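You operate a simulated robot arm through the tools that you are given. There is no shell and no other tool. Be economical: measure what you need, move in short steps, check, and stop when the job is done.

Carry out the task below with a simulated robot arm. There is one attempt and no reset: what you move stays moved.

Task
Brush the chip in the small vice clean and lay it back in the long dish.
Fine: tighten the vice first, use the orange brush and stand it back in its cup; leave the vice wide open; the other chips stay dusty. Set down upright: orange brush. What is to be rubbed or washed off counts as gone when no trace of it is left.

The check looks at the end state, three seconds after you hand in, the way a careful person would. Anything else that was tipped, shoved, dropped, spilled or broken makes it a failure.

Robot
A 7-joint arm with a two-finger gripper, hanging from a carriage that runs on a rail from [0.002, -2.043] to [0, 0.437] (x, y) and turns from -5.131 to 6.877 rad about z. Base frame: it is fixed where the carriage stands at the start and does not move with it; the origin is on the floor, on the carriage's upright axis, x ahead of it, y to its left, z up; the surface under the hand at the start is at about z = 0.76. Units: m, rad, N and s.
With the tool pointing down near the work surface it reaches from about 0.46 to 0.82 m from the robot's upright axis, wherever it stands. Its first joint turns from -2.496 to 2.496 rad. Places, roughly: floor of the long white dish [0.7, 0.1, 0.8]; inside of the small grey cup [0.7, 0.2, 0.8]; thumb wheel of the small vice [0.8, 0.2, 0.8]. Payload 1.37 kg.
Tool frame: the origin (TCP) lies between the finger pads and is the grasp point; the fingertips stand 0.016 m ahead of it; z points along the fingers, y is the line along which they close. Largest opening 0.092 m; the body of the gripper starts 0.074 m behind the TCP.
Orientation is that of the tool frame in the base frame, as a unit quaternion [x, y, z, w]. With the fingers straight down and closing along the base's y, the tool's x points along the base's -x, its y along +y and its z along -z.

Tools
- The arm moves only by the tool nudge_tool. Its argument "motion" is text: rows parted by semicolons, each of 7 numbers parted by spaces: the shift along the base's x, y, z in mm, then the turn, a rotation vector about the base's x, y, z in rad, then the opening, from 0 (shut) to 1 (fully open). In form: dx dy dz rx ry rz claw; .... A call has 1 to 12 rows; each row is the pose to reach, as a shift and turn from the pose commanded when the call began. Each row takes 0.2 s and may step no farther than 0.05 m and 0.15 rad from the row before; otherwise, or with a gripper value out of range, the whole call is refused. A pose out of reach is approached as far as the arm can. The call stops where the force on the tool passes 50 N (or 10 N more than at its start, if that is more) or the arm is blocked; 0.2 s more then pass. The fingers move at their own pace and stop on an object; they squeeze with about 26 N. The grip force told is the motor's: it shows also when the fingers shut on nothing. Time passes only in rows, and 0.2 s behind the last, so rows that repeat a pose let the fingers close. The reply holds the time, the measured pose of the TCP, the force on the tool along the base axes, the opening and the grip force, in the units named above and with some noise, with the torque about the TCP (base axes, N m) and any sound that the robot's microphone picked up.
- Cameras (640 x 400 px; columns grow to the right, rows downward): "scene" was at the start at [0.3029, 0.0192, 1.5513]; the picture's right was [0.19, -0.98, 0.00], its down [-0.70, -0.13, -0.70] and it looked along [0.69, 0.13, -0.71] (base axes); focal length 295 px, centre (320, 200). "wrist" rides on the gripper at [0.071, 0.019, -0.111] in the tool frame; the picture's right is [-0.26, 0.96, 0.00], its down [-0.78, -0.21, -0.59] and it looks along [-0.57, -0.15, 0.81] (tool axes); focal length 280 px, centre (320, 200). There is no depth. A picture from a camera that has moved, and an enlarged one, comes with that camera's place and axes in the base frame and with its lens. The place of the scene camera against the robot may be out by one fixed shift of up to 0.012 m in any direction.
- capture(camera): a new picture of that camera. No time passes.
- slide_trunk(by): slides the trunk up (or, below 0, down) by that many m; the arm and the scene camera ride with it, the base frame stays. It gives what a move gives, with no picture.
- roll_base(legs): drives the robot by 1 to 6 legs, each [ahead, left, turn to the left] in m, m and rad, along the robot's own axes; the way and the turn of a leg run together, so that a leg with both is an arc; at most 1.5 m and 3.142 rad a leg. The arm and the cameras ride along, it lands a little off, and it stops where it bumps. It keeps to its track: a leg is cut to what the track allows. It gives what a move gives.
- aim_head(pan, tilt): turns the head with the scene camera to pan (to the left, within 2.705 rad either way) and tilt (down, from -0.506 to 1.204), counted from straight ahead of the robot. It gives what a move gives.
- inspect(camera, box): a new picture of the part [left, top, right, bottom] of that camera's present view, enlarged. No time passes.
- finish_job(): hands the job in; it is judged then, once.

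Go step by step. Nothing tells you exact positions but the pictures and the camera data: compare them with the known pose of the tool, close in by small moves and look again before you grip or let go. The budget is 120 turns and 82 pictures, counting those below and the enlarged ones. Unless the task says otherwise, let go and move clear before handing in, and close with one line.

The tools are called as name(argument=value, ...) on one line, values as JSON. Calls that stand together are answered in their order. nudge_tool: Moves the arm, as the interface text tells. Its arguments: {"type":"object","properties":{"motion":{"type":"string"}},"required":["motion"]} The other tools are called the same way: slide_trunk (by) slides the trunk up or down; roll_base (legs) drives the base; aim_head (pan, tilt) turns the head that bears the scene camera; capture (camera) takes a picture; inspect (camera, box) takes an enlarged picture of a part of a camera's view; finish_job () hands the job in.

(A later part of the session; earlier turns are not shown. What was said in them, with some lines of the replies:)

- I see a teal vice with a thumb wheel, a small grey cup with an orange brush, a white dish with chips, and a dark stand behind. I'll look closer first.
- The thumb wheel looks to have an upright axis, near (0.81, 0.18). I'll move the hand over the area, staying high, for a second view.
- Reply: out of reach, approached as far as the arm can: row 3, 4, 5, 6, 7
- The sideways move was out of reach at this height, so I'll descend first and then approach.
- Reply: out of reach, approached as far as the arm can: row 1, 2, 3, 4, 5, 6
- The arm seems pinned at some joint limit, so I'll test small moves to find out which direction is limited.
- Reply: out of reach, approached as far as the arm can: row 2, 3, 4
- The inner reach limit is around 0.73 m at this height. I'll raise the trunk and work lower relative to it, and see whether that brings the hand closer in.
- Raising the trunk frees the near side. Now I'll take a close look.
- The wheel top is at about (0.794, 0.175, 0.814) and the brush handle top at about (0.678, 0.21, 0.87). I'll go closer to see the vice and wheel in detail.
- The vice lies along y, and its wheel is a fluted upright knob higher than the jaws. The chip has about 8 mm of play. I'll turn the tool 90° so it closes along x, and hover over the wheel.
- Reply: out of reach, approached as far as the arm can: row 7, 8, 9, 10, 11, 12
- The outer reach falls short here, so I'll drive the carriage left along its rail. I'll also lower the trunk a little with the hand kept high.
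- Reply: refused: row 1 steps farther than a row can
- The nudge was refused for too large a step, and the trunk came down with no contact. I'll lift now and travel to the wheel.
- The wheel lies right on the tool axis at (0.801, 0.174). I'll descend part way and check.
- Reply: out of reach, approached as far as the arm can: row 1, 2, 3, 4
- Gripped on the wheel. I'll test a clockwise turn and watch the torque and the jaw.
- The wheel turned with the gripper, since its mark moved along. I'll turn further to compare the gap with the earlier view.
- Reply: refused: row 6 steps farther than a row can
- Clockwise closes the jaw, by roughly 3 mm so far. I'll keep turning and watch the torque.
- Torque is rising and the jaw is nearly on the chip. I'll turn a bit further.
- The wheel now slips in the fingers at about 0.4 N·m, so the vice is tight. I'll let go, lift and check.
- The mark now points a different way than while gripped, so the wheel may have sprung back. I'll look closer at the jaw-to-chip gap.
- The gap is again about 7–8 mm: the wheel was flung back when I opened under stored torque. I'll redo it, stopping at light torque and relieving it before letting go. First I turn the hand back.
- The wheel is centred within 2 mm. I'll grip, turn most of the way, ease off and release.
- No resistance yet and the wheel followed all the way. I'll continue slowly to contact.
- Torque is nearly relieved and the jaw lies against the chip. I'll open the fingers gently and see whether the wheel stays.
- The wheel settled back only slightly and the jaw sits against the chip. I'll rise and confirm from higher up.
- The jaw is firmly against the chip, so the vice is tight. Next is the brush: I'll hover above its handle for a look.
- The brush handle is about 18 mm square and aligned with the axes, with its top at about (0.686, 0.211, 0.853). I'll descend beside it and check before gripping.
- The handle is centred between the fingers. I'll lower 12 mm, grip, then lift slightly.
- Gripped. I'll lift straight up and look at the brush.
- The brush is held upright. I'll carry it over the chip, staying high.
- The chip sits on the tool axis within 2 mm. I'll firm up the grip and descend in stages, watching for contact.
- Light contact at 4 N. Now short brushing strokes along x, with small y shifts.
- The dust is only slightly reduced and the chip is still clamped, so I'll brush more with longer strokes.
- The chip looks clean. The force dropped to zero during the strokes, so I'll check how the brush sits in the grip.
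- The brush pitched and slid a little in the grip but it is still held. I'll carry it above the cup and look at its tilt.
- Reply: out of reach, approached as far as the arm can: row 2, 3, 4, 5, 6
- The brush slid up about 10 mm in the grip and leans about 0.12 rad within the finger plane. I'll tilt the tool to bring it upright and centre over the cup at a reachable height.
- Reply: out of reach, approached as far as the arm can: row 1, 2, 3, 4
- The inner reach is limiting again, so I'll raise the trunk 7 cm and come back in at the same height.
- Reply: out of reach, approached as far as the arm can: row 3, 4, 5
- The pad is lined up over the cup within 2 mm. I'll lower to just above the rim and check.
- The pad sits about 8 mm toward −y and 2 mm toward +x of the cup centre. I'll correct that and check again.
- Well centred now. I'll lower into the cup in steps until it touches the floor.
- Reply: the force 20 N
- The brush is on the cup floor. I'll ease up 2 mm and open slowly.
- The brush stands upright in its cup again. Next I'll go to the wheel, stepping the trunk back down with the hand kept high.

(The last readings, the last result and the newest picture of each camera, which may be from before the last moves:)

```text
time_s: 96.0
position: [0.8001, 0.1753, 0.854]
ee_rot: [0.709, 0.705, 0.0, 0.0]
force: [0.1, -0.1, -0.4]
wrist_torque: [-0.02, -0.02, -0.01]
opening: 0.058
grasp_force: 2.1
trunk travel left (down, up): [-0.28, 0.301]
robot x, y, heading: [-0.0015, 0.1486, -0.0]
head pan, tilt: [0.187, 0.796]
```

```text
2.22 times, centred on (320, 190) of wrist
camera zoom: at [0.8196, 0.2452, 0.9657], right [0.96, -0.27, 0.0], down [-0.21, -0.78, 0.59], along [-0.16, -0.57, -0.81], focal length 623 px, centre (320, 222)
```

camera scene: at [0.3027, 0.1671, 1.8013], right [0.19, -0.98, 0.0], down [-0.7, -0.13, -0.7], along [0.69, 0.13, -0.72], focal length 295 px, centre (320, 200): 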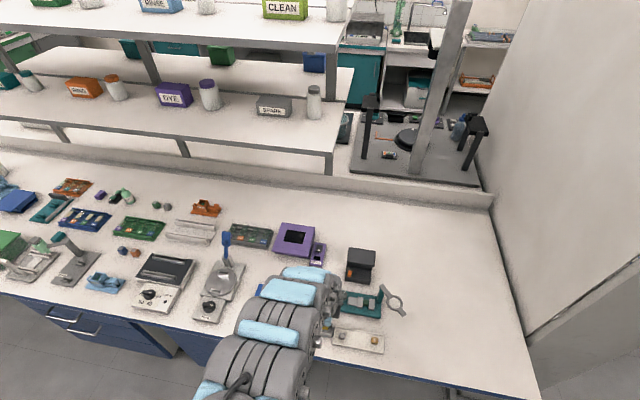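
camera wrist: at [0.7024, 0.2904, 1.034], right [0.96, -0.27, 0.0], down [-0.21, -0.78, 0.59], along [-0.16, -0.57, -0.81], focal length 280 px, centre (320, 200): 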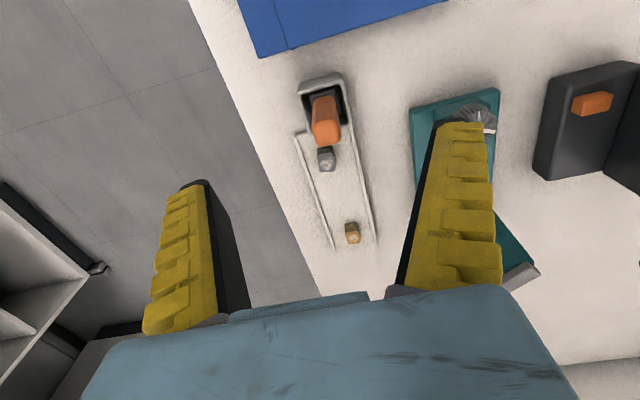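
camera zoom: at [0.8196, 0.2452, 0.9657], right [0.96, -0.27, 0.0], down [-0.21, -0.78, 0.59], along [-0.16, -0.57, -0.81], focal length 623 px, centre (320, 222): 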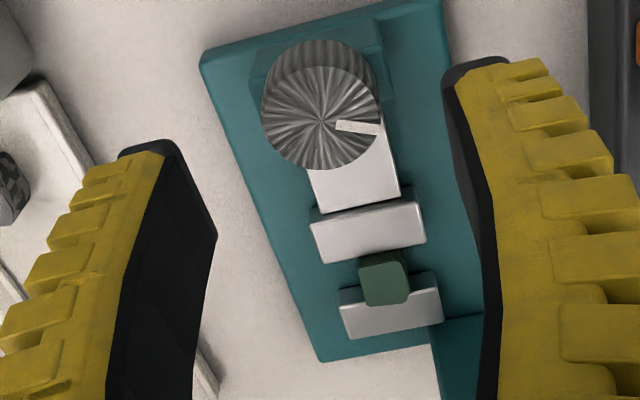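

The wheel is centred. I'll grip it and turn counter-clockwise to open the vice.

nudge_tool(motion="0 0 -16 0 0 0 0.6; 0 0 -31 0 0 0 0.6; 0 0 -31 0 0 0 0.2; 0 0 -31 0 0 0 0.2; 0 0 -31 0 0 0 0.2")

nudge_tool(motion="0 0 0 0 0 0.145 0.2; 0 0 0 0 0 0.29 0.2; 0 0 0 0 0 0.435 0.2; 0 0 0 0 0 0.58 0.2; 0 0 0 0 0 0.725 0.2; 0 0 0 0 0 0.87 0.2; 0 0 0 0 0 1.015 0.2; 0 0 0 0 0 1.16 0.2; 0 0 0 0 0 1.305 0.2; 0 0 0 0 0 1.45 0.2; 0 0 0 0 0 1.595 0.2; 0 0 0 0 0 1.595 0.2")

nudge_tool(motion="0 0 0 0 0 0.145 0.2; 0 0 0 0 0 0.29 0.2; 0 0 0 0 0 0.435 0.2; 0 0 0 0 0 0.58 0.2; 0 0 0 0 0 0.725 0.2; 0 0 0 0 0 0.87 0.2; 0 0 0 0 0 1.015 0.2; 0 0 0 0 0 1.16 0.2; 0 0 0 0 0 1.305 0.2; 0 0 0 0 0 1.45 0.2; 0 0 0 0 0 1.595 0.2; 0 0 0 0 0 1.595 0.2")

capture(camera="wrist")

```text
time_s: 97.2
position: [0.7993, 0.1745, 0.8242]
ee_rot: [0.709, 0.706, -0.001, -0.001]
force: [-1.4, -2.6, 5.2]
wrist_torque: [-0.25, 0.0, -0.04]
opening: 0.0232
grasp_force: 28.2
trunk travel left (down, up): [-0.28, 0.301]
robot x, y, heading: [-0.0001, 0.1505, -0.001]
head pan, tilt: [0.187, 0.796]
```

```text
time_s: 99.8
position: [0.7994, 0.1742, 0.8231]
ee_rot: [-0.011, 1.0, -0.001, 0.0]
force: [-7.0, -4.7, 14.3]
wrist_torque: [-0.04, -0.03, -0.02]
opening: 0.0231
grasp_force: 27.8
trunk travel left (down, up): [-0.28, 0.301]
robot x, y, heading: [0.0008, 0.1516, 0.002]
head pan, tilt: [0.187, 0.796]
```

```text
time_s: 102.4
position: [0.7999, 0.1742, 0.8231]
ee_rot: [0.723, -0.691, 0.002, -0.001]
force: [-4.3, -5.1, 13.4]
wrist_torque: [-0.08, -0.01, 0.02]
opening: 0.0217
grasp_force: 28.1
trunk travel left (down, up): [-0.28, 0.301]
robot x, y, heading: [0.0007, 0.1467, -0.003]
head pan, tilt: [0.187, 0.796]
```

```text
18 pictures are left
camera wrist: at [0.7835, 0.102, 0.9354], right [-0.98, 0.22, 0.0], down [0.17, 0.79, 0.59], along [0.13, 0.57, -0.81], focal length 280 px, centre (320, 200)
```

wrist: 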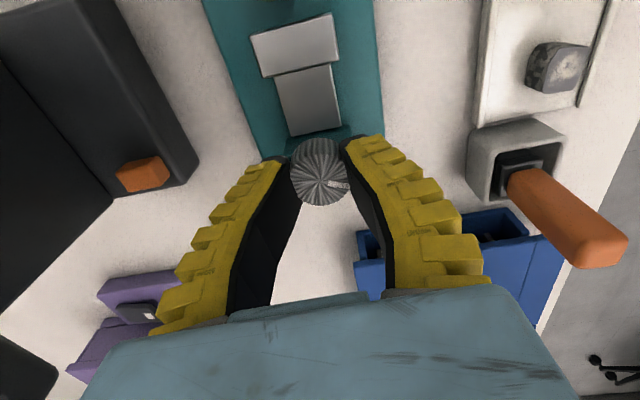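

No resistance, and the jaw is opening. I'll keep turning in the same grip as far as it goes.

nudge_tool(motion="0 0 0 0 0 0.145 0.2; 0 0 0 0 0 0.29 0.2; 0 0 0 0 0 0.435 0.2; 0 0 0 0 0 0.58 0.2; 0 0 0 0 0 0.725 0.2; 0 0 0 0 0 0.87 0.2; 0 0 0 0 0 1.015 0.2; 0 0 0 0 0 1.16 0.2; 0 0 0 0 0 1.16 0.2")

capture(camera="wrist")

```text
time_s: 104.4
position: [0.7988, 0.1746, 0.8236]
ee_rot: [0.983, -0.182, 0.0, 0.0]
force: [0.8, -2.5, 0.5]
wrist_torque: [-0.13, -0.23, -0.04]
opening: 0.0219
grasp_force: 28.3
trunk travel left (down, up): [-0.28, 0.301]
robot x, y, heading: [-0.0006, 0.1499, -0.005]
head pan, tilt: [0.187, 0.796]
```

```text
17 pictures are left
camera wrist: at [0.8587, 0.1304, 0.935], right [-0.59, -0.81, 0.0], down [-0.65, 0.48, 0.59], along [-0.48, 0.35, -0.81], focal length 280 px, centre (320, 200)
```

wrist: 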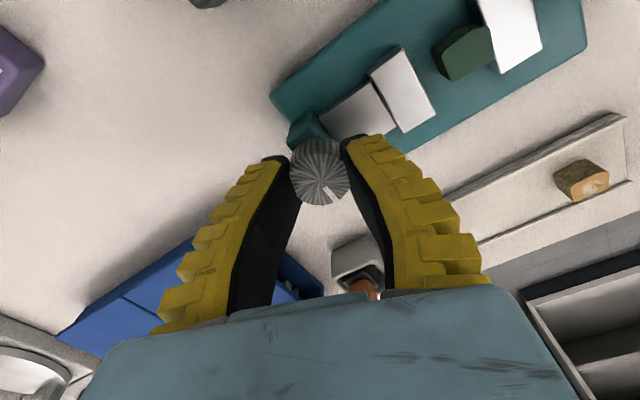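

The wheel lagged the gripper on this stroke, so perhaps it reached the end stop. I'll turn some more to confirm.

nudge_tool(motion="0 0 0 0 0 0.145 0.1; 0 0 0 0 0 0.29 0.1; 0 0 0 0 0 0.435 0.1; 0 0 0 0 0 0.435 0.1")

inspect(camera="wrist", box=[260, 0, 640, 240])

```text
time_s: 105.4
position: [0.7787, 0.1675, 0.8306]
ee_rot: [0.999, 0.034, 0.001, -0.001]
force: [2.6, 1.2, 7.9]
wrist_torque: [0.12, -0.08, -0.03]
opening: 0.0145
grasp_force: 2.8
out of reach, approached as far as the arm can: row 3, 4
trunk travel left (down, up): [-0.28, 0.301]
robot x, y, heading: [-0.0002, 0.146, 0.0]
head pan, tilt: [0.187, 0.796]
```

```text
1.67 times, centred on (450, 120) of wrist
camera zoom: at [0.85, 0.1527, 0.9428], right [-0.19, -0.98, 0.0], down [-0.79, 0.15, 0.59], along [-0.58, 0.12, -0.81], focal length 467 px, centre (103, 333)
```

zoom: 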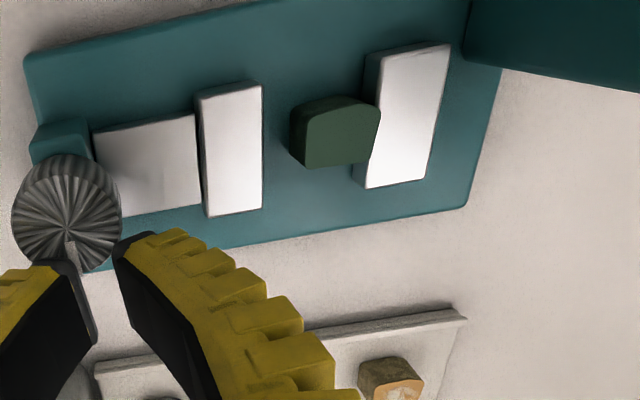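

A joint limit made the hand slide off the wheel. I'll lift clear, rotate back and regrip.

nudge_tool(motion="0 0 0 0 0 0 0.4; 0 0 30 0 0 0 0.6; 10 4 70 0 0 -0.14 0.6; 20 7 70 0 0 -0.285 0.6; 20 7 70 0 0 -0.43 0.6; 20 7 70 0 0 -0.575 0.6; 20 7 70 0 0 -0.72 0.6; 20 7 70 0 0 -0.865 0.6; 20 7 70 0 0 -1.01 0.6; 20 7 70 0 0 -1.155 0.6; 20 7 70 0 0 -1.3 0.6; 20 7 70 0 0 -1.445 0.6")

nudge_tool(motion="0 0 0 0 0 -0.145 0.6; 0 0 0 0 0 -0.29 0.6; 0 0 0 0 0 -0.435 0.6; 0 0 0 0 0 -0.58 0.6; 0 0 0 0 0 -0.725 0.6; 0 0 0 0 0 -0.87 0.6; 0 0 0 0 0 -1.015 0.6; 0 0 0 0 0 -1.16 0.6; 0 0 0 0 0 -1.305 0.6; 0 0 0 0 0 -1.45 0.6; 0 0 0 0 0 -1.595 0.6; 0 0 0 0 0 -1.7 0.6")

capture(camera="wrist")

```text
time_s: 108.0
position: [0.7973, 0.1731, 0.8992]
ee_rot: [0.772, -0.636, 0.0, -0.001]
force: [-0.4, -0.1, 0.3]
wrist_torque: [0.03, 0.03, 0.0]
opening: 0.0579
grasp_force: 1.4
trunk travel left (down, up): [-0.28, 0.301]
robot x, y, heading: [-0.0034, 0.1467, -0.0]
head pan, tilt: [0.187, 0.796]
```

```text
time_s: 110.6
position: [0.7962, 0.1728, 0.8993]
ee_rot: [-0.031, 1.0, -0.001, 0.0]
force: [0.7, -0.4, 0.4]
wrist_torque: [0.0, 0.02, 0.01]
opening: 0.0578
grasp_force: 1.7
trunk travel left (down, up): [-0.28, 0.301]
robot x, y, heading: [-0.0025, 0.147, -0.004]
head pan, tilt: [0.187, 0.796]
```

```text
15 pictures are left
camera wrist: at [0.7246, 0.187, 1.0111], right [0.2, 0.98, 0.0], down [0.79, -0.16, 0.59], along [0.58, -0.12, -0.81], focal length 280 px, centre (320, 200)
```

wrist: 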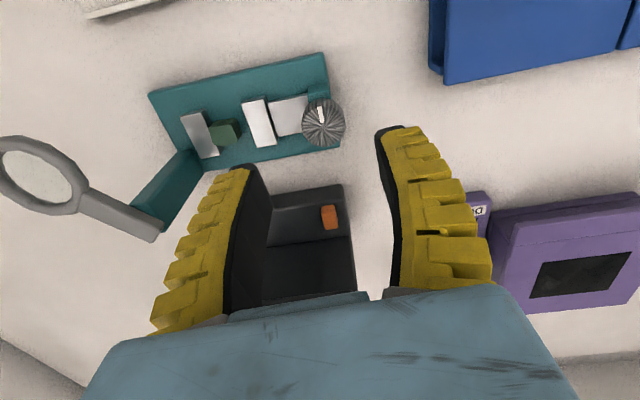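

The vice is still in place. I'll regrip and turn counter-clockwise again, then check whether the mark follows.

nudge_tool(motion="2 2 -30 0 0 0 0.6; 2 2 -60 0 0 0 0.6; 2 2 -76 0 0 0 0.6; 2 2 -76 0 0 0 0.2; 2 2 -76 0 0 0 0.2; 2 2 -76 0 0 0 0.2; 2 2 -76 0 0 0.145 0.2; 2 2 -76 0 0 0.29 0.2; 2 2 -76 0 0 0.435 0.2; 2 2 -76 0 0 0.58 0.2; 2 2 -76 0 0 0.725 0.2; 2 2 -76 0 0 0.725 0.2")

nudge_tool(motion="0 0 0 0 0 0.145 0.2; 0 0 0 0 0 0.29 0.2; 0 0 0 0 0 0.435 0.2; 0 0 0 0 0 0.58 0.2; 0 0 0 0 0 0.725 0.2; 0 0 0 0 0 0.87 0.2; 0 0 0 0 0 0.87 0.2")

capture(camera="wrist")

```text
time_s: 113.2
position: [0.7996, 0.1736, 0.8245]
ee_rot: [-0.386, 0.923, -0.001, 0.001]
force: [0.2, -2.5, 8.7]
wrist_torque: [0.02, -0.04, -0.09]
opening: 0.021
grasp_force: 28.6
trunk travel left (down, up): [-0.28, 0.301]
robot x, y, heading: [-0.0047, 0.1524, -0.002]
head pan, tilt: [0.187, 0.796]
```

```text
time_s: 114.8
position: [0.8001, 0.1741, 0.8243]
ee_rot: [0.738, -0.675, 0.001, 0.0]
force: [4.8, -1.9, -1.2]
wrist_torque: [-0.2, -0.06, -0.03]
opening: 0.0229
grasp_force: 28.6
trunk travel left (down, up): [-0.28, 0.301]
robot x, y, heading: [0.001, 0.1472, -0.003]
head pan, tilt: [0.187, 0.796]
```

```text
14 pictures are left
camera wrist: at [0.7865, 0.1016, 0.9355], right [-0.98, 0.17, 0.0], down [0.14, 0.8, 0.59], along [0.1, 0.58, -0.81], focal length 280 px, centre (320, 200)
```

wrist: 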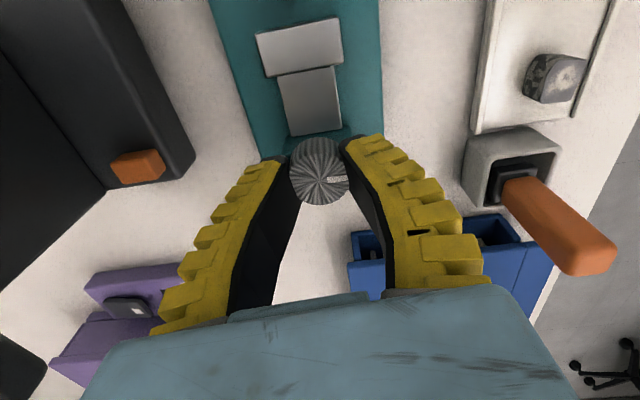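

The mark stayed at about 175° while the gripper turned, which suggests the end stop. I'll confirm with a short turn, reading the torque in motion.

nudge_tool(motion="0 0 -1 0 0 0.14 0; 0 0 -1 0 0 0.28 0")

nudge_tool(motion="0 0 0 0 0 0.14 0; 0 0 0 0 0 0.28 0")

inspect(camera="wrist", box=[240, 100, 400, 220])

```text
time_s: 115.4
position: [0.8, 0.1731, 0.8244]
ee_rot: [0.826, -0.564, 0.0, 0.0]
force: [-2.6, -3.2, 10.8]
wrist_torque: [-0.02, 0.04, -0.26]
opening: 0.0199
grasp_force: 27.8
trunk travel left (down, up): [-0.28, 0.301]
robot x, y, heading: [0.0011, 0.1482, -0.003]
head pan, tilt: [0.187, 0.796]
```

```text
time_s: 116.0
position: [0.7998, 0.1737, 0.8237]
ee_rot: [0.896, -0.443, 0.002, 0.0]
force: [1.7, -2.3, 4.0]
wrist_torque: [-0.05, 0.0, -0.23]
opening: 0.018
grasp_force: 28.2
trunk travel left (down, up): [-0.28, 0.301]
robot x, y, heading: [-0.0008, 0.1482, 0.003]
head pan, tilt: [0.187, 0.796]
```

```text
3.33 times, centred on (320, 160) of wrist
camera zoom: at [0.8271, 0.1056, 0.9347], right [-0.93, -0.38, 0.0], down [-0.31, 0.75, 0.59], along [-0.22, 0.55, -0.81], focal length 935 px, centre (320, 333)
```

zoom: 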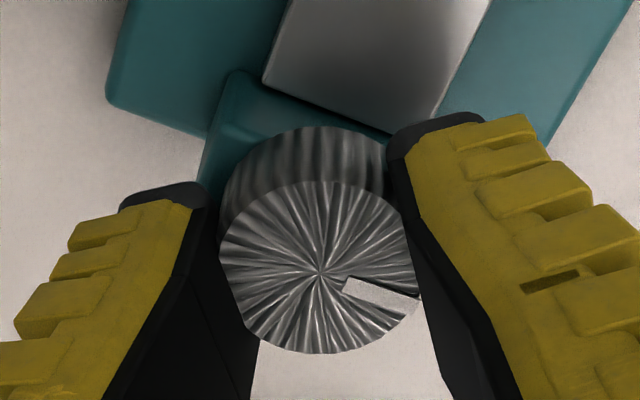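

The torque of −0.26 N·m confirms the end stop: the vice is wide open. I'll relieve the torque and release gently.

nudge_tool(motion="0 0 0 0 0 -0.1 0.1; 0 0 0 0 0 -0.2 0.1; 0 0 0 0 0 -0.2 0.1")

nudge_tool(motion="0 0 0 0 0 -0.1 0.1; 0 0 0 0 0 -0.1 0.1")

```text
time_s: 116.8
position: [0.8002, 0.1736, 0.8232]
ee_rot: [0.847, -0.532, 0.001, -0.002]
force: [8.6, -1.7, -6.9]
wrist_torque: [-0.04, -0.01, -0.01]
opening: 0.0178
grasp_force: 27.8
trunk travel left (down, up): [-0.28, 0.301]
robot x, y, heading: [-0.0007, 0.1496, 0.001]
head pan, tilt: [0.187, 0.796]
```

```text
time_s: 117.4
position: [0.7992, 0.1732, 0.8233]
ee_rot: [0.819, -0.573, 0.001, -0.002]
force: [10.5, -1.8, -11.0]
wrist_torque: [-0.06, -0.05, -0.02]
opening: 0.0174
grasp_force: 27.7
trunk travel left (down, up): [-0.28, 0.301]
robot x, y, heading: [0.0013, 0.1461, 0.001]
head pan, tilt: [0.187, 0.796]
```

nudge_tool(motion="0 0 0 0 0 0.12 0.1; 0 0 0 0 0 0.12 0.2; 0 0 0 0 0 0.12 0.25; 0 0 0 0 0 0.12 0.3; 0 0 0 0 0 0.12 0.4; 0 0 0 0 0 0.12 0.6; 0 0 30 0 0 0.12 0.6; 0 0 77 0 0 0.12 0.8; 0 0 77 0 0 0 1; 0 0 77 0 0 -0.14 1; 0 0 77 0 0 -0.28 1; 0 0 77 0 0 -0.36 1")

capture(camera="wrist")

```text
time_s: 120.0
position: [0.7973, 0.1748, 0.8985]
ee_rot: [-0.701, 0.713, -0.001, 0.001]
force: [-0.3, -0.6, -0.3]
wrist_torque: [0.0, 0.01, 0.01]
opening: 0.0919
grasp_force: 0.0
trunk travel left (down, up): [-0.28, 0.301]
robot x, y, heading: [0.0001, 0.1501, -0.0]
head pan, tilt: [0.187, 0.796]
```

```text
12 pictures are left
camera wrist: at [0.7777, 0.1039, 1.0109], right [-0.96, 0.27, 0.0], down [0.22, 0.78, 0.59], along [0.16, 0.57, -0.81], focal length 280 px, centre (320, 200)
```

wrist: 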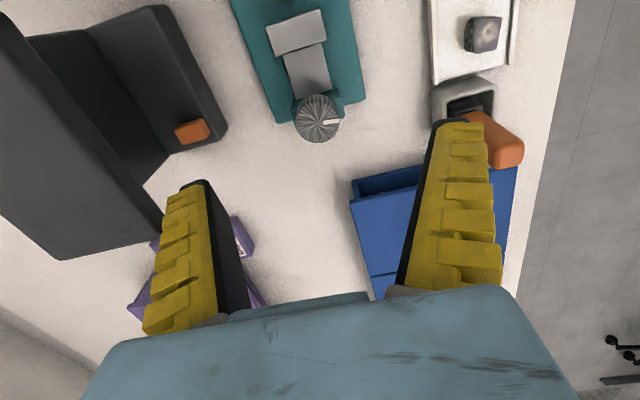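

The wheel stayed at the open stop. Now I'll turn the hand so its camera is on the +y side, clear of the magnifier, and go over the chip.

nudge_tool(motion="0 0 0 0 0 -0.145 1; 0 0 0 0 0 -0.29 1; 0 0 0 0 0 -0.435 1; 0 0 0 0 0 -0.58 1; 0 0 0 0 0 -0.725 1; 0 0 0 0 0 -0.87 1; 0 0 0 0 0 -1.015 1; 0 0 0 0 0 -1.16 1; 0 0 0 0 0 -1.305 1; 0 0 0 0 0 -1.45 1; 0 0 0 0 0 -1.595 1; 0 0 0 0 0 -1.6 1")

nudge_tool(motion="0 0 0 0 0 -0.145 1; 0 0 0 0 0 -0.29 1; 0 0 0 0 0 -0.435 1; 0 0 0 0 0 -0.58 1; 0 0 0 0 0 -0.725 1; 0 0 0 0 0 -0.87 1; 0 -10 0 0 0 -1.015 1; 1 -30 0 0 0 -1.16 1; 1 -50 0 0 0 -1.305 1; 1 -70 0 0 0 -1.45 1; 1 -82 0 0 0 -1.555 1; 1 -82 0 0 0 -1.555 0.6")

capture(camera="wrist")

```text
time_s: 122.6
position: [0.7992, 0.1738, 0.8989]
ee_rot: [0.021, 1.0, -0.001, 0.0]
force: [0.6, 0.6, 1.0]
wrist_torque: [0.0, 0.01, 0.02]
opening: 0.0919
grasp_force: 0.1
trunk travel left (down, up): [-0.28, 0.301]
robot x, y, heading: [-0.0025, 0.1478, 0.004]
head pan, tilt: [0.187, 0.796]
```

```text
time_s: 125.2
position: [0.7995, 0.0925, 0.8985]
ee_rot: [0.716, 0.698, -0.002, -0.001]
force: [-0.4, 0.3, -0.9]
wrist_torque: [-0.01, -0.04, -0.01]
opening: 0.058
grasp_force: 1.7
trunk travel left (down, up): [-0.28, 0.301]
robot x, y, heading: [0.0006, 0.1472, 0.004]
head pan, tilt: [0.187, 0.796]
```

```text
11 pictures are left
camera wrist: at [0.8212, 0.1626, 1.0111], right [0.96, -0.29, 0.0], down [-0.23, -0.77, 0.59], along [-0.17, -0.56, -0.81], focal length 280 px, centre (320, 200)
```

wrist: 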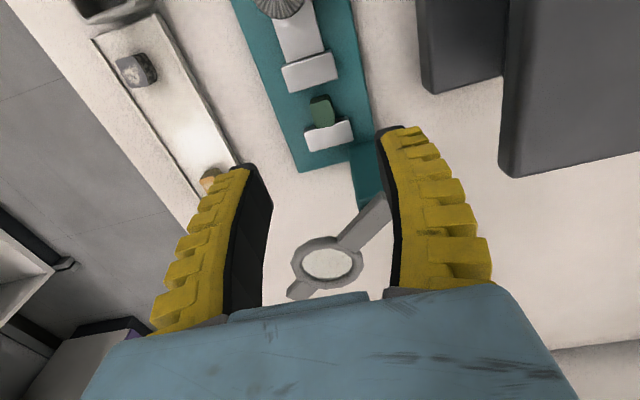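

The chip is on the tool axis. The fingers must grip its top part above the jaws, so I'll narrow the opening and descend gently to find the jaw tops.

nudge_tool(motion="0 -1 -30 0 0 0.02 0.4; 0 -1 -60 0 0 0.02 0.36; 0 -1 -86 0 0 0.02 0.36; 0 -1 -86 0 0 0.02 0.36")

inspect(camera="wrist", box=[240, 90, 400, 210])

```text
time_s: 126.2
position: [0.7962, 0.0931, 0.8171]
ee_rot: [0.709, 0.705, 0.0, -0.002]
force: [-0.3, 0.0, 0.2]
wrist_torque: [-0.03, 0.01, -0.02]
opening: 0.0367
grasp_force: 3.1
out of reach, approached as far as the arm can: row 3, 4
trunk travel left (down, up): [-0.28, 0.301]
robot x, y, heading: [0.0029, 0.1458, -0.002]
head pan, tilt: [0.187, 0.796]
```

```text
3.33 times, centred on (320, 150) of wrist
camera zoom: at [0.8147, 0.1634, 0.9276], right [0.96, -0.27, 0.0], down [-0.21, -0.78, 0.59], along [-0.16, -0.57, -0.81], focal length 935 px, centre (320, 367)
```

zoom: 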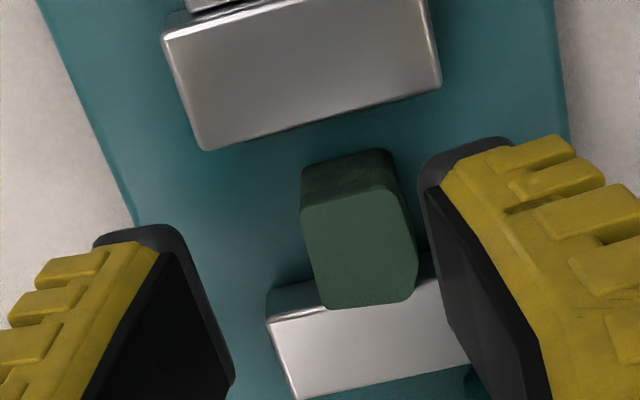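

The outer reach limits me at this low height. I'll lift, lower the trunk 6 cm, and come down 4 mm further in x.

nudge_tool(motion="0 0 40 0 0 0 0.36; 0 0 80 0 0 0 0.36; 0 0 80 0 0 0 0.36")

slide_trunk(by=-0.06)

nudge_tool(motion="4 -2 -10 0 0 0 0.36; 4 -2 -25 0 0 0 0.36; 4 -2 -25 0 0 0 0.36")

inspect(camera="wrist", box=[240, 90, 400, 210])

```text
time_s: 127.0
position: [0.7952, 0.0937, 0.8963]
ee_rot: [0.708, 0.706, 0.0, -0.001]
force: [0.1, -0.1, -1.0]
wrist_torque: [0.01, 0.03, -0.01]
opening: 0.0367
grasp_force: 2.6
trunk travel left (down, up): [-0.28, 0.301]
robot x, y, heading: [0.001, 0.148, 0.001]
head pan, tilt: [0.187, 0.796]
```

```text
time_s: 128.0
position: [0.7953, 0.093, 0.8361]
ee_rot: [0.708, 0.706, 0.0, -0.001]
force: [0.6, 0.2, 0.6]
wrist_torque: [0.02, -0.01, 0.02]
opening: 0.0366
grasp_force: 3.0
trunk travel left (down, up): [-0.22, 0.361]
robot x, y, heading: [0.0044, 0.1457, 0.001]
head pan, tilt: [0.187, 0.796]
```

```text
time_s: 128.8
position: [0.7971, 0.091, 0.8108]
ee_rot: [0.708, 0.706, -0.001, -0.002]
force: [-0.1, 0.0, 0.8]
wrist_torque: [-0.04, -0.02, 0.02]
opening: 0.0367
grasp_force: 2.3
trunk travel left (down, up): [-0.22, 0.361]
robot x, y, heading: [0.0014, 0.1482, 0.0]
head pan, tilt: [0.187, 0.796]
```

```text
3.33 times, centred on (320, 150) of wrist
camera zoom: at [0.8177, 0.1612, 0.9223], right [0.96, -0.27, 0.0], down [-0.21, -0.78, 0.59], along [-0.16, -0.57, -0.81], focal length 935 px, centre (320, 367)
```

zoom: 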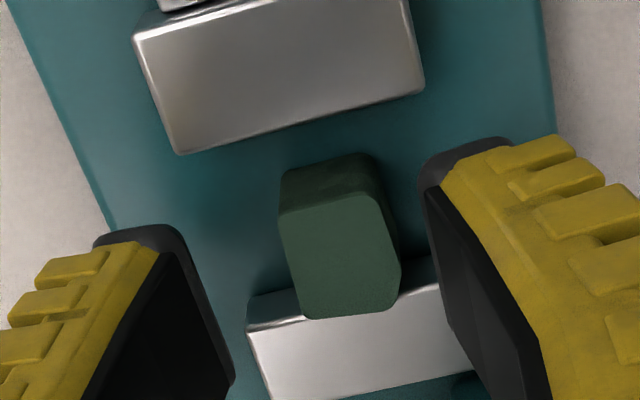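

nudge_tool(motion="3 0 -4 0 0 0 0.36; 3 0 -7 0 0 0 0.36; 3 0 -7 0 0 0 0.36")

nudge_tool(motion="0 0 -2 0 0 0 0.36; 0 0 -2 0 0 0 0.36")

nudge_tool(motion="0 0 -2 0 0 0 0.36; 0 0 -2 0 0 0 0.36")

inspect(camera="wrist", box=[240, 90, 400, 210])

```text
time_s: 129.6
position: [0.8023, 0.092, 0.8033]
ee_rot: [0.708, 0.706, -0.001, -0.001]
force: [0.1, -0.5, 0.5]
wrist_torque: [0.0, 0.01, 0.0]
opening: 0.0365
grasp_force: 2.5
trunk travel left (down, up): [-0.22, 0.361]
robot x, y, heading: [0.0039, 0.1484, 0.003]
head pan, tilt: [0.187, 0.796]
```

```text
time_s: 130.2
position: [0.802, 0.0906, 0.8019]
ee_rot: [0.708, 0.706, -0.001, 0.0]
force: [0.0, 1.1, 0.3]
wrist_torque: [0.03, -0.02, 0.01]
opening: 0.0366
grasp_force: 2.3
trunk travel left (down, up): [-0.22, 0.361]
robot x, y, heading: [-0.0004, 0.1512, -0.003]
head pan, tilt: [0.187, 0.796]
```

```text
time_s: 130.8
position: [0.8014, 0.092, 0.7996]
ee_rot: [0.708, 0.707, -0.001, -0.001]
force: [0.0, 0.2, -1.0]
wrist_torque: [-0.02, -0.02, -0.01]
opening: 0.0369
grasp_force: 1.8
trunk travel left (down, up): [-0.22, 0.361]
robot x, y, heading: [0.0029, 0.1478, 0.001]
head pan, tilt: [0.187, 0.796]
```

```text
3.33 times, centred on (320, 150) of wrist
camera zoom: at [0.8212, 0.1614, 0.9111], right [0.96, -0.27, 0.0], down [-0.21, -0.78, 0.59], along [-0.16, -0.57, -0.81], focal length 935 px, centre (320, 367)
```

zoom: 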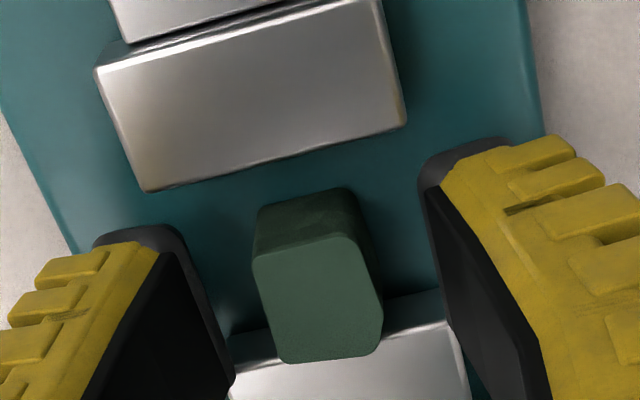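

The finger tips are about 8 mm below the chip top, centred, with no contact on the jaws. I'll close on the chip here.

nudge_tool(motion="0 0 0 0 0 0 0.2; 0 0 0 0 0 0 0.1; 0 0 0 0 0 0 0; 0 0 0 0 0 0 0")

nudge_tool(motion="0 0 15 0 0 0 0; 0 0 40 0 0 0 0; 0 0 75 0 0 0 0; 0 0 75 0 0 0 0")

capture(camera="wrist")

```text
time_s: 131.8
position: [0.8029, 0.09, 0.8001]
ee_rot: [0.708, 0.706, -0.001, -0.001]
force: [-4.5, -0.7, 10.9]
wrist_torque: [-0.03, 0.1, -0.03]
opening: 0.0068
grasp_force: 26.1
trunk travel left (down, up): [-0.22, 0.361]
robot x, y, heading: [-0.0042, 0.1463, -0.003]
head pan, tilt: [0.187, 0.796]
```

```text
time_s: 132.8
position: [0.8029, 0.0917, 0.8744]
ee_rot: [0.709, 0.705, -0.001, 0.0]
force: [-0.3, -1.0, -0.5]
wrist_torque: [0.02, 0.0, 0.05]
opening: 0.0
grasp_force: 26.1
trunk travel left (down, up): [-0.22, 0.361]
robot x, y, heading: [0.0022, 0.146, 0.001]
head pan, tilt: [0.187, 0.796]
```

```text
7 pictures are left
camera wrist: at [0.8219, 0.1624, 0.9868], right [0.96, -0.27, 0.0], down [-0.21, -0.78, 0.59], along [-0.16, -0.57, -0.81], focal length 280 px, centre (320, 200)
```

wrist: 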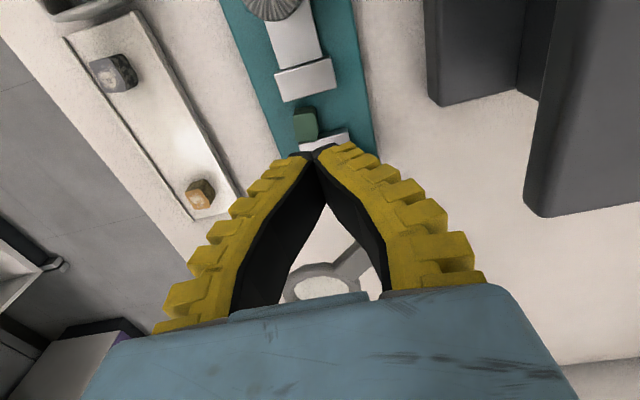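

The chip slipped out of the shallow tip grip and stayed in the vice, a little shifted. I'll look closely before trying a deeper grip; the open jaw gap looks like about 33 mm against the 30 mm fingers.

inspect(camera="wrist", box=[250, 50, 370, 160])

```text
3.64 times, centred on (310, 105) of wrist
camera zoom: at [0.8219, 0.1624, 0.9868], right [0.96, -0.27, 0.0], down [-0.21, -0.78, 0.59], along [-0.16, -0.57, -0.81], focal length 1020 px, centre (356, 546)
```

zoom: 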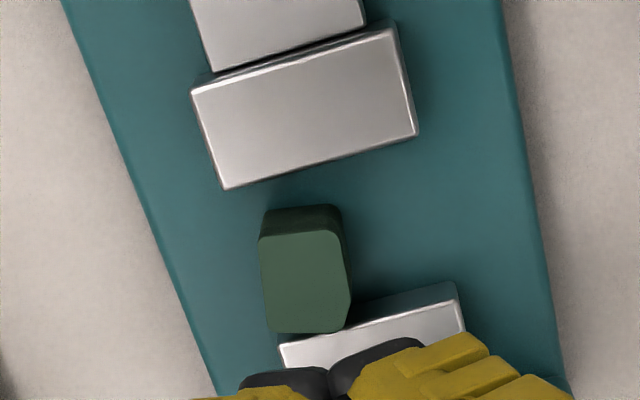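

The jaw gap spans y≈0.075 to 0.110 and the chip is at about (0.791, 0.091), turned slightly. I'll descend between the jaws with the fingers at y≈0.093, feeling for contact.

nudge_tool(motion="-11 1.5 0 0 0 0 0.5; -11 1.5 -25 0 0 0 0.5; -11 1.5 -50 0 0 0 0.5; -11 1.5 -72 0 0 0 0.5; -11 1.5 -72 0 0 0 0.5")

nudge_tool(motion="0 0 -3 0 0 0 0.5; 0 0 -3 0 0 0 0.5")

nudge_tool(motion="0 0 -3 0 0 0 0.5; 0 0 -3 0 0 0 0.5")

inspect(camera="wrist", box=[220, 90, 420, 240])

```text
time_s: 134.0
position: [0.7892, 0.0912, 0.8016]
ee_rot: [0.708, 0.706, -0.001, -0.001]
force: [1.4, -0.9, -0.4]
wrist_torque: [0.05, -0.04, -0.02]
opening: 0.0492
grasp_force: 2.8
trunk travel left (down, up): [-0.22, 0.361]
robot x, y, heading: [0.0002, 0.1449, -0.003]
head pan, tilt: [0.187, 0.796]
```

```text
time_s: 134.6
position: [0.7902, 0.0922, 0.8013]
ee_rot: [0.708, 0.706, -0.001, -0.001]
force: [-0.9, 0.4, 1.1]
wrist_torque: [-0.02, -0.01, 0.01]
opening: 0.049
grasp_force: 2.3
trunk travel left (down, up): [-0.22, 0.361]
robot x, y, heading: [0.0028, 0.1499, -0.0]
head pan, tilt: [0.187, 0.796]
```

```text
time_s: 135.2
position: [0.7912, 0.0927, 0.7963]
ee_rot: [0.708, 0.706, -0.001, -0.002]
force: [-0.1, -0.3, -0.2]
wrist_torque: [-0.01, -0.01, -0.03]
opening: 0.0492
grasp_force: 2.5
trunk travel left (down, up): [-0.22, 0.361]
robot x, y, heading: [0.0012, 0.1503, 0.002]
head pan, tilt: [0.187, 0.796]
```

```text
2.67 times, centred on (320, 165) of wrist
camera zoom: at [0.8105, 0.163, 0.9082], right [0.96, -0.27, 0.0], down [-0.21, -0.78, 0.59], along [-0.16, -0.57, -0.81], focal length 748 px, centre (320, 293)
```

zoom: 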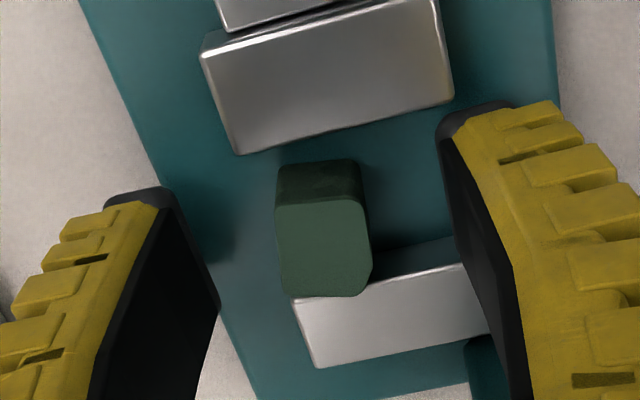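

nudge_tool(motion="0 0 -3 0 0 0 0.5; 0 0 -3 0 0 0 0.5")

nudge_tool(motion="0 0 -2 0 0 0 0.5; 0 0 -2 0 0 0 0.5")

nudge_tool(motion="0 0 -2 0 0 0 0.5; 0 0 -2 0 0 0 0.5")

```text
time_s: 135.8
position: [0.7906, 0.0928, 0.7938]
ee_rot: [0.708, 0.706, 0.0, 0.0]
force: [-0.4, 0.3, -0.7]
wrist_torque: [0.0, 0.01, 0.0]
opening: 0.0492
grasp_force: 2.0
trunk travel left (down, up): [-0.22, 0.361]
robot x, y, heading: [-0.0005, 0.1498, -0.003]
head pan, tilt: [0.187, 0.796]
```

```text
time_s: 136.4
position: [0.7898, 0.0921, 0.7915]
ee_rot: [0.708, 0.706, -0.001, -0.001]
force: [-2.0, 0.4, 0.1]
wrist_torque: [0.0, 0.01, 0.02]
opening: 0.0489
grasp_force: 2.2
trunk travel left (down, up): [-0.22, 0.361]
robot x, y, heading: [0.0013, 0.1498, 0.001]
head pan, tilt: [0.187, 0.796]
```

```text
time_s: 137.0
position: [0.7916, 0.0933, 0.7901]
ee_rot: [0.709, 0.706, -0.001, -0.001]
force: [0.5, 0.3, 1.3]
wrist_torque: [0.0, -0.01, 0.01]
opening: 0.049
grasp_force: 2.2
trunk travel left (down, up): [-0.22, 0.361]
robot x, y, heading: [-0.0002, 0.1484, 0.004]
head pan, tilt: [0.187, 0.796]
```

No contact yet. I'll close gradually, watching for any contact with the jaw sides.

nudge_tool(motion="0 0 1 0 0 0 0.4; 0 0 1 0 0 0 0.34; 0 0 1 0 0 0 0.34")

nudge_tool(motion="0 0 0 0 0 0 0.26; 0 0 0 0 0 0 0.26")

nudge_tool(motion="0 0 0 0 0 0 0.2; 0 0 0 0 0 0 0.2")

```text
time_s: 137.8
position: [0.791, 0.0925, 0.7914]
ee_rot: [0.709, 0.706, -0.001, 0.0]
force: [-0.1, 0.3, -0.1]
wrist_torque: [-0.01, 0.0, 0.04]
opening: 0.0352
grasp_force: 2.6
trunk travel left (down, up): [-0.22, 0.361]
robot x, y, heading: [0.0004, 0.1445, -0.0]
head pan, tilt: [0.187, 0.796]
```

```text
time_s: 138.4
position: [0.7913, 0.0929, 0.7899]
ee_rot: [0.708, 0.706, 0.0, -0.001]
force: [0.3, -0.6, -0.3]
wrist_torque: [0.02, 0.01, -0.02]
opening: 0.0279
grasp_force: 3.2
trunk travel left (down, up): [-0.22, 0.361]
robot x, y, heading: [-0.0007, 0.1519, 0.005]
head pan, tilt: [0.187, 0.796]
```

```text
time_s: 139.0
position: [0.7912, 0.0928, 0.7907]
ee_rot: [0.708, 0.706, 0.0, -0.001]
force: [-0.6, 0.6, 0.3]
wrist_torque: [-0.01, 0.02, 0.02]
opening: 0.0225
grasp_force: 3.0
trunk travel left (down, up): [-0.22, 0.361]
robot x, y, heading: [-0.0002, 0.1462, 0.004]
head pan, tilt: [0.187, 0.796]
```

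The fingers slid in between the jaws freely. I'll close on the chip and lift slowly.

nudge_tool(motion="0 0 0 0 0 0 0.12; 0 0 0 0 0 0 0.05; 0 0 0 0 0 0 0; 0 0 0 0 0 0 0; 0 0 0 0 0 0 0")

nudge_tool(motion="0 0 3 0 0 0 0; 0 0 6 0 0 0 0; 0 0 6 0 0 0 0")

```text
time_s: 140.2
position: [0.791, 0.0929, 0.7905]
ee_rot: [0.709, 0.705, -0.001, -0.001]
force: [-0.3, 0.0, 5.8]
wrist_torque: [0.0, 0.06, -0.04]
opening: 0.0092
grasp_force: 25.9
trunk travel left (down, up): [-0.22, 0.361]
robot x, y, heading: [0.0001, 0.1498, 0.006]
head pan, tilt: [0.187, 0.796]
```

```text
time_s: 141.0
position: [0.7908, 0.0929, 0.7961]
ee_rot: [0.708, 0.706, 0.0, -0.001]
force: [-1.0, 0.0, -0.2]
wrist_torque: [-0.01, 0.0, 0.02]
opening: 0.0067
grasp_force: 25.6
trunk travel left (down, up): [-0.22, 0.361]
robot x, y, heading: [0.0044, 0.1529, 0.002]
head pan, tilt: [0.187, 0.796]
```

nudge_tool(motion="0 0 15 0 0 0 0; 0 0 35 0 0 0 0; 0 0 60 0 0 0 0; 0 0 90 0 0 0 0; 0 0 110 0 0 0 0; 0 0 110 0 0 0 0")

capture(camera="wrist")

```text
time_s: 142.4
position: [0.7899, 0.0943, 0.9067]
ee_rot: [0.709, 0.705, -0.002, -0.001]
force: [0.2, 0.3, 0.2]
wrist_torque: [0.01, -0.01, -0.01]
opening: 0.0062
grasp_force: 25.8
trunk travel left (down, up): [-0.22, 0.361]
robot x, y, heading: [-0.003, 0.1483, -0.004]
head pan, tilt: [0.187, 0.796]
```

```text
4 pictures are left
camera wrist: at [0.8102, 0.164, 1.0181], right [0.96, -0.27, 0.0], down [-0.21, -0.78, 0.59], along [-0.16, -0.57, -0.81], focal length 280 px, centre (320, 200)
```

wrist: 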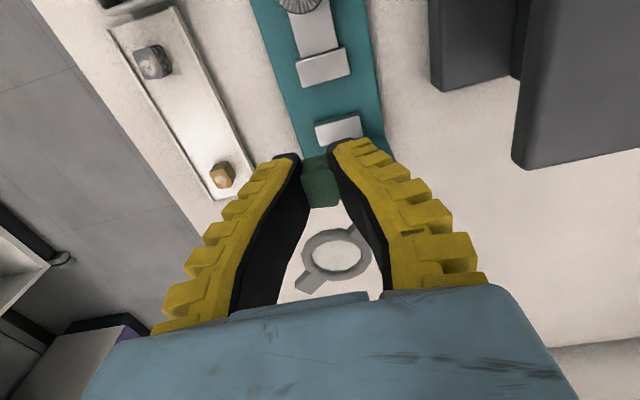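

The chip is held. The middle of the dish, near (0.676, 0.107), is free between the two other chips. I'll raise the trunk for near reach and turn the hand so the fingers open along the dish.

slide_trunk(by=0.13)

nudge_tool(motion="-5 0 -10 0 0 0.143 0; -15 2 -25 0 0 0.286 0; -25 4 -40 0 0 0.429 0; -35 5 -55 0 0 0.571 0; -50 7 -70 0 0 0.714 0; -65 9 -85 0 0 0.857 0; -80 11 -100 0 0 1.0 0; -95 13 -115 0 0 1.143 0; -105 13 -120 0 0 1.286 0; -115 13 -120 0 0 1.428 0; -115 13 -120 0 0 1.571 0; -115 13 -120 0 0 1.571 0")

capture(camera="wrist")

```text
time_s: 144.0
position: [0.7907, 0.0927, 1.036]
ee_rot: [0.708, 0.706, 0.0, -0.001]
force: [0.1, -0.5, -0.5]
wrist_torque: [0.02, 0.0, -0.03]
opening: 0.0058
grasp_force: 25.9
trunk travel left (down, up): [-0.35, 0.231]
robot x, y, heading: [-0.0042, 0.149, -0.002]
head pan, tilt: [0.187, 0.796]
```

```text
time_s: 146.6
position: [0.6744, 0.105, 0.9158]
ee_rot: [0.002, 1.0, 0.0, -0.001]
force: [0.1, -0.4, 0.4]
wrist_torque: [0.03, 0.03, -0.05]
opening: 0.006
grasp_force: 25.9
out of reach, approached as far as the arm can: row 10, 11
trunk travel left (down, up): [-0.35, 0.231]
robot x, y, heading: [0.0002, 0.1482, 0.003]
head pan, tilt: [0.187, 0.796]
```

```text
3 pictures are left
camera wrist: at [0.6041, 0.1248, 1.0282], right [0.26, 0.96, 0.0], down [0.78, -0.21, 0.59], along [0.57, -0.16, -0.81], focal length 280 px, centre (320, 200)
```

wrist: 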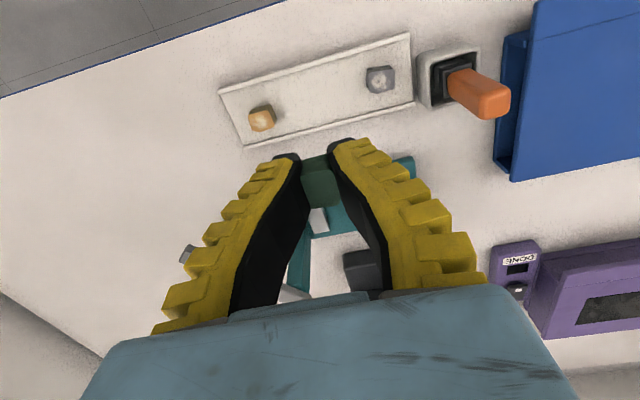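

The spot is centred between the two other chips. I'll descend, then take small steps to touchdown.

nudge_tool(motion="-3 0 -30 0 0 0 0; -3 0 -65 0 0 0 0; -3 0 -100 0 0 0 0; -3 0 -116 0 0 0 0; -3 0 -116 0 0 0 0")

nudge_tool(motion="0 0 -4 0 0 0 0; 0 0 -4 0 0 0 0")

nudge_tool(motion="0 0 -3 0 0 0 0; 0 0 -3 0 0 0 0")

nudge_tool(motion="0 0 -3 0 0 0 0; 0 0 -3 0 0 0 0")

```text
time_s: 147.8
position: [0.6721, 0.1057, 0.8012]
ee_rot: [0.002, 1.0, -0.001, 0.0]
force: [-0.4, -0.4, -0.3]
wrist_torque: [0.01, 0.03, 0.01]
opening: 0.0061
grasp_force: 26.1
trunk travel left (down, up): [-0.35, 0.231]
robot x, y, heading: [0.0013, 0.1474, -0.001]
head pan, tilt: [0.187, 0.796]
```

```text
time_s: 148.4
position: [0.672, 0.105, 0.7957]
ee_rot: [0.001, 1.0, -0.001, 0.0]
force: [-0.4, 0.1, 0.0]
wrist_torque: [0.0, 0.0, 0.01]
opening: 0.0057
grasp_force: 25.7
trunk travel left (down, up): [-0.35, 0.231]
robot x, y, heading: [-0.0017, 0.1489, 0.0]
head pan, tilt: [0.187, 0.796]
```

```text
time_s: 149.0
position: [0.6717, 0.1063, 0.7949]
ee_rot: [0.002, 1.0, 0.0, 0.0]
force: [-0.3, 0.1, 0.3]
wrist_torque: [-0.01, 0.0, -0.02]
opening: 0.0062
grasp_force: 25.9
trunk travel left (down, up): [-0.35, 0.231]
robot x, y, heading: [-0.001, 0.1484, -0.005]
head pan, tilt: [0.187, 0.796]
```

```text
time_s: 149.6
position: [0.6725, 0.1062, 0.7912]
ee_rot: [0.001, 1.0, -0.001, 0.0]
force: [-0.7, -0.4, -1.4]
wrist_torque: [0.0, 0.01, 0.01]
opening: 0.006
grasp_force: 25.8
trunk travel left (down, up): [-0.35, 0.231]
robot x, y, heading: [0.0025, 0.1478, -0.003]
head pan, tilt: [0.187, 0.796]
```

nudge_tool(motion="0 0 -3 0 0 0 0; 0 0 -3 0 0 0 0")

nudge_tool(motion="0 0 -2 0 0 0 0; 0 0 -2 0 0 0 0")

nudge_tool(motion="0 0 -2 0 0 0 0; 0 0 -2 0 0 0 0")

```text
time_s: 150.2
position: [0.6728, 0.1071, 0.7868]
ee_rot: [0.002, 1.0, -0.001, 0.0]
force: [0.2, 0.4, 0.0]
wrist_torque: [-0.01, 0.0, -0.03]
opening: 0.0062
grasp_force: 26.1
trunk travel left (down, up): [-0.35, 0.231]
robot x, y, heading: [0.0016, 0.1487, -0.001]
head pan, tilt: [0.187, 0.796]
```

```text
time_s: 150.8
position: [0.6714, 0.107, 0.7854]
ee_rot: [0.002, 1.0, -0.001, 0.0]
force: [0.7, -0.5, 0.1]
wrist_torque: [-0.01, -0.01, 0.01]
opening: 0.0059
grasp_force: 25.8
trunk travel left (down, up): [-0.35, 0.231]
robot x, y, heading: [0.0008, 0.143, 0.001]
head pan, tilt: [0.187, 0.796]
```

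```text
time_s: 151.4
position: [0.6724, 0.1064, 0.7841]
ee_rot: [0.003, 1.0, -0.001, 0.0]
force: [-4.6, 0.1, 12.9]
wrist_torque: [0.02, 0.06, -0.04]
opening: 0.0083
grasp_force: 26.0
trunk travel left (down, up): [-0.35, 0.231]
robot x, y, heading: [-0.0009, 0.1477, -0.003]
head pan, tilt: [0.187, 0.796]
```

The chip is on the dish floor. I'll ease off a little, open slowly and rise.

nudge_tool(motion="0 0 1 0 0 0 0; 0 0 1 0 0 0 0.1; 0 0 1 0 0 0 0.16; 0 0 1 0 0 0 0.22; 0 0 1 0 0 0 0.3; 0 0 1 0 0 0 0.36; 0 0 1 0 0 0 0.36; 0 0 20 0 0 0 0.36; 0 0 60 0 0 0 0.36; 0 0 100 0 0 0 0.6; 0 0 125 0 0 0 0.8; 0 0 125 0 0 0 1")

capture(camera="wrist")

```text
time_s: 154.0
position: [0.6735, 0.1069, 0.908]
ee_rot: [0.001, 1.0, -0.001, -0.001]
force: [-0.3, 0.5, 0.1]
wrist_torque: [0.0, -0.01, 0.05]
opening: 0.0919
grasp_force: 0.1
trunk travel left (down, up): [-0.35, 0.231]
robot x, y, heading: [-0.0004, 0.1454, 0.002]
head pan, tilt: [0.187, 0.796]
```

```text
2 pictures are left
camera wrist: at [0.6029, 0.1261, 1.0199], right [0.27, 0.96, 0.0], down [0.78, -0.21, 0.59], along [0.57, -0.16, -0.81], focal length 280 px, centre (320, 200)
```

wrist: 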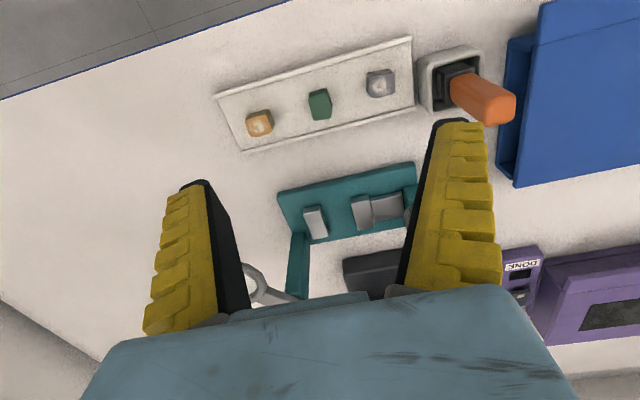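

The chip lies in the dish between the two dusty ones, the brush is in its cup and the vice is open. One close look before handing in.

inspect(camera="wrist", box=[220, 30, 440, 250])

```text
1.82 times, centred on (330, 140) of wrist
camera zoom: at [0.6029, 0.1261, 1.0199], right [0.27, 0.96, 0.0], down [0.78, -0.21, 0.59], along [0.57, -0.16, -0.81], focal length 510 px, centre (302, 309)
```

zoom: 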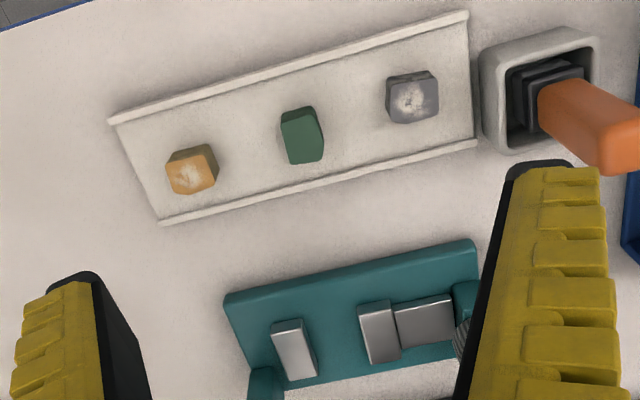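

Everything is as asked: the chip is clean and flat in the dish, the others are still dusty, the brush is upright in its cup, and the vice is wide open. The hand is clear, so I'm handing in.

finish_job()

```text
The job is handed in.
```

The chip is brushed clean and back in the long dish, the orange brush stands upright in its cup, the vice is wide open, and the other chips are still dusty.
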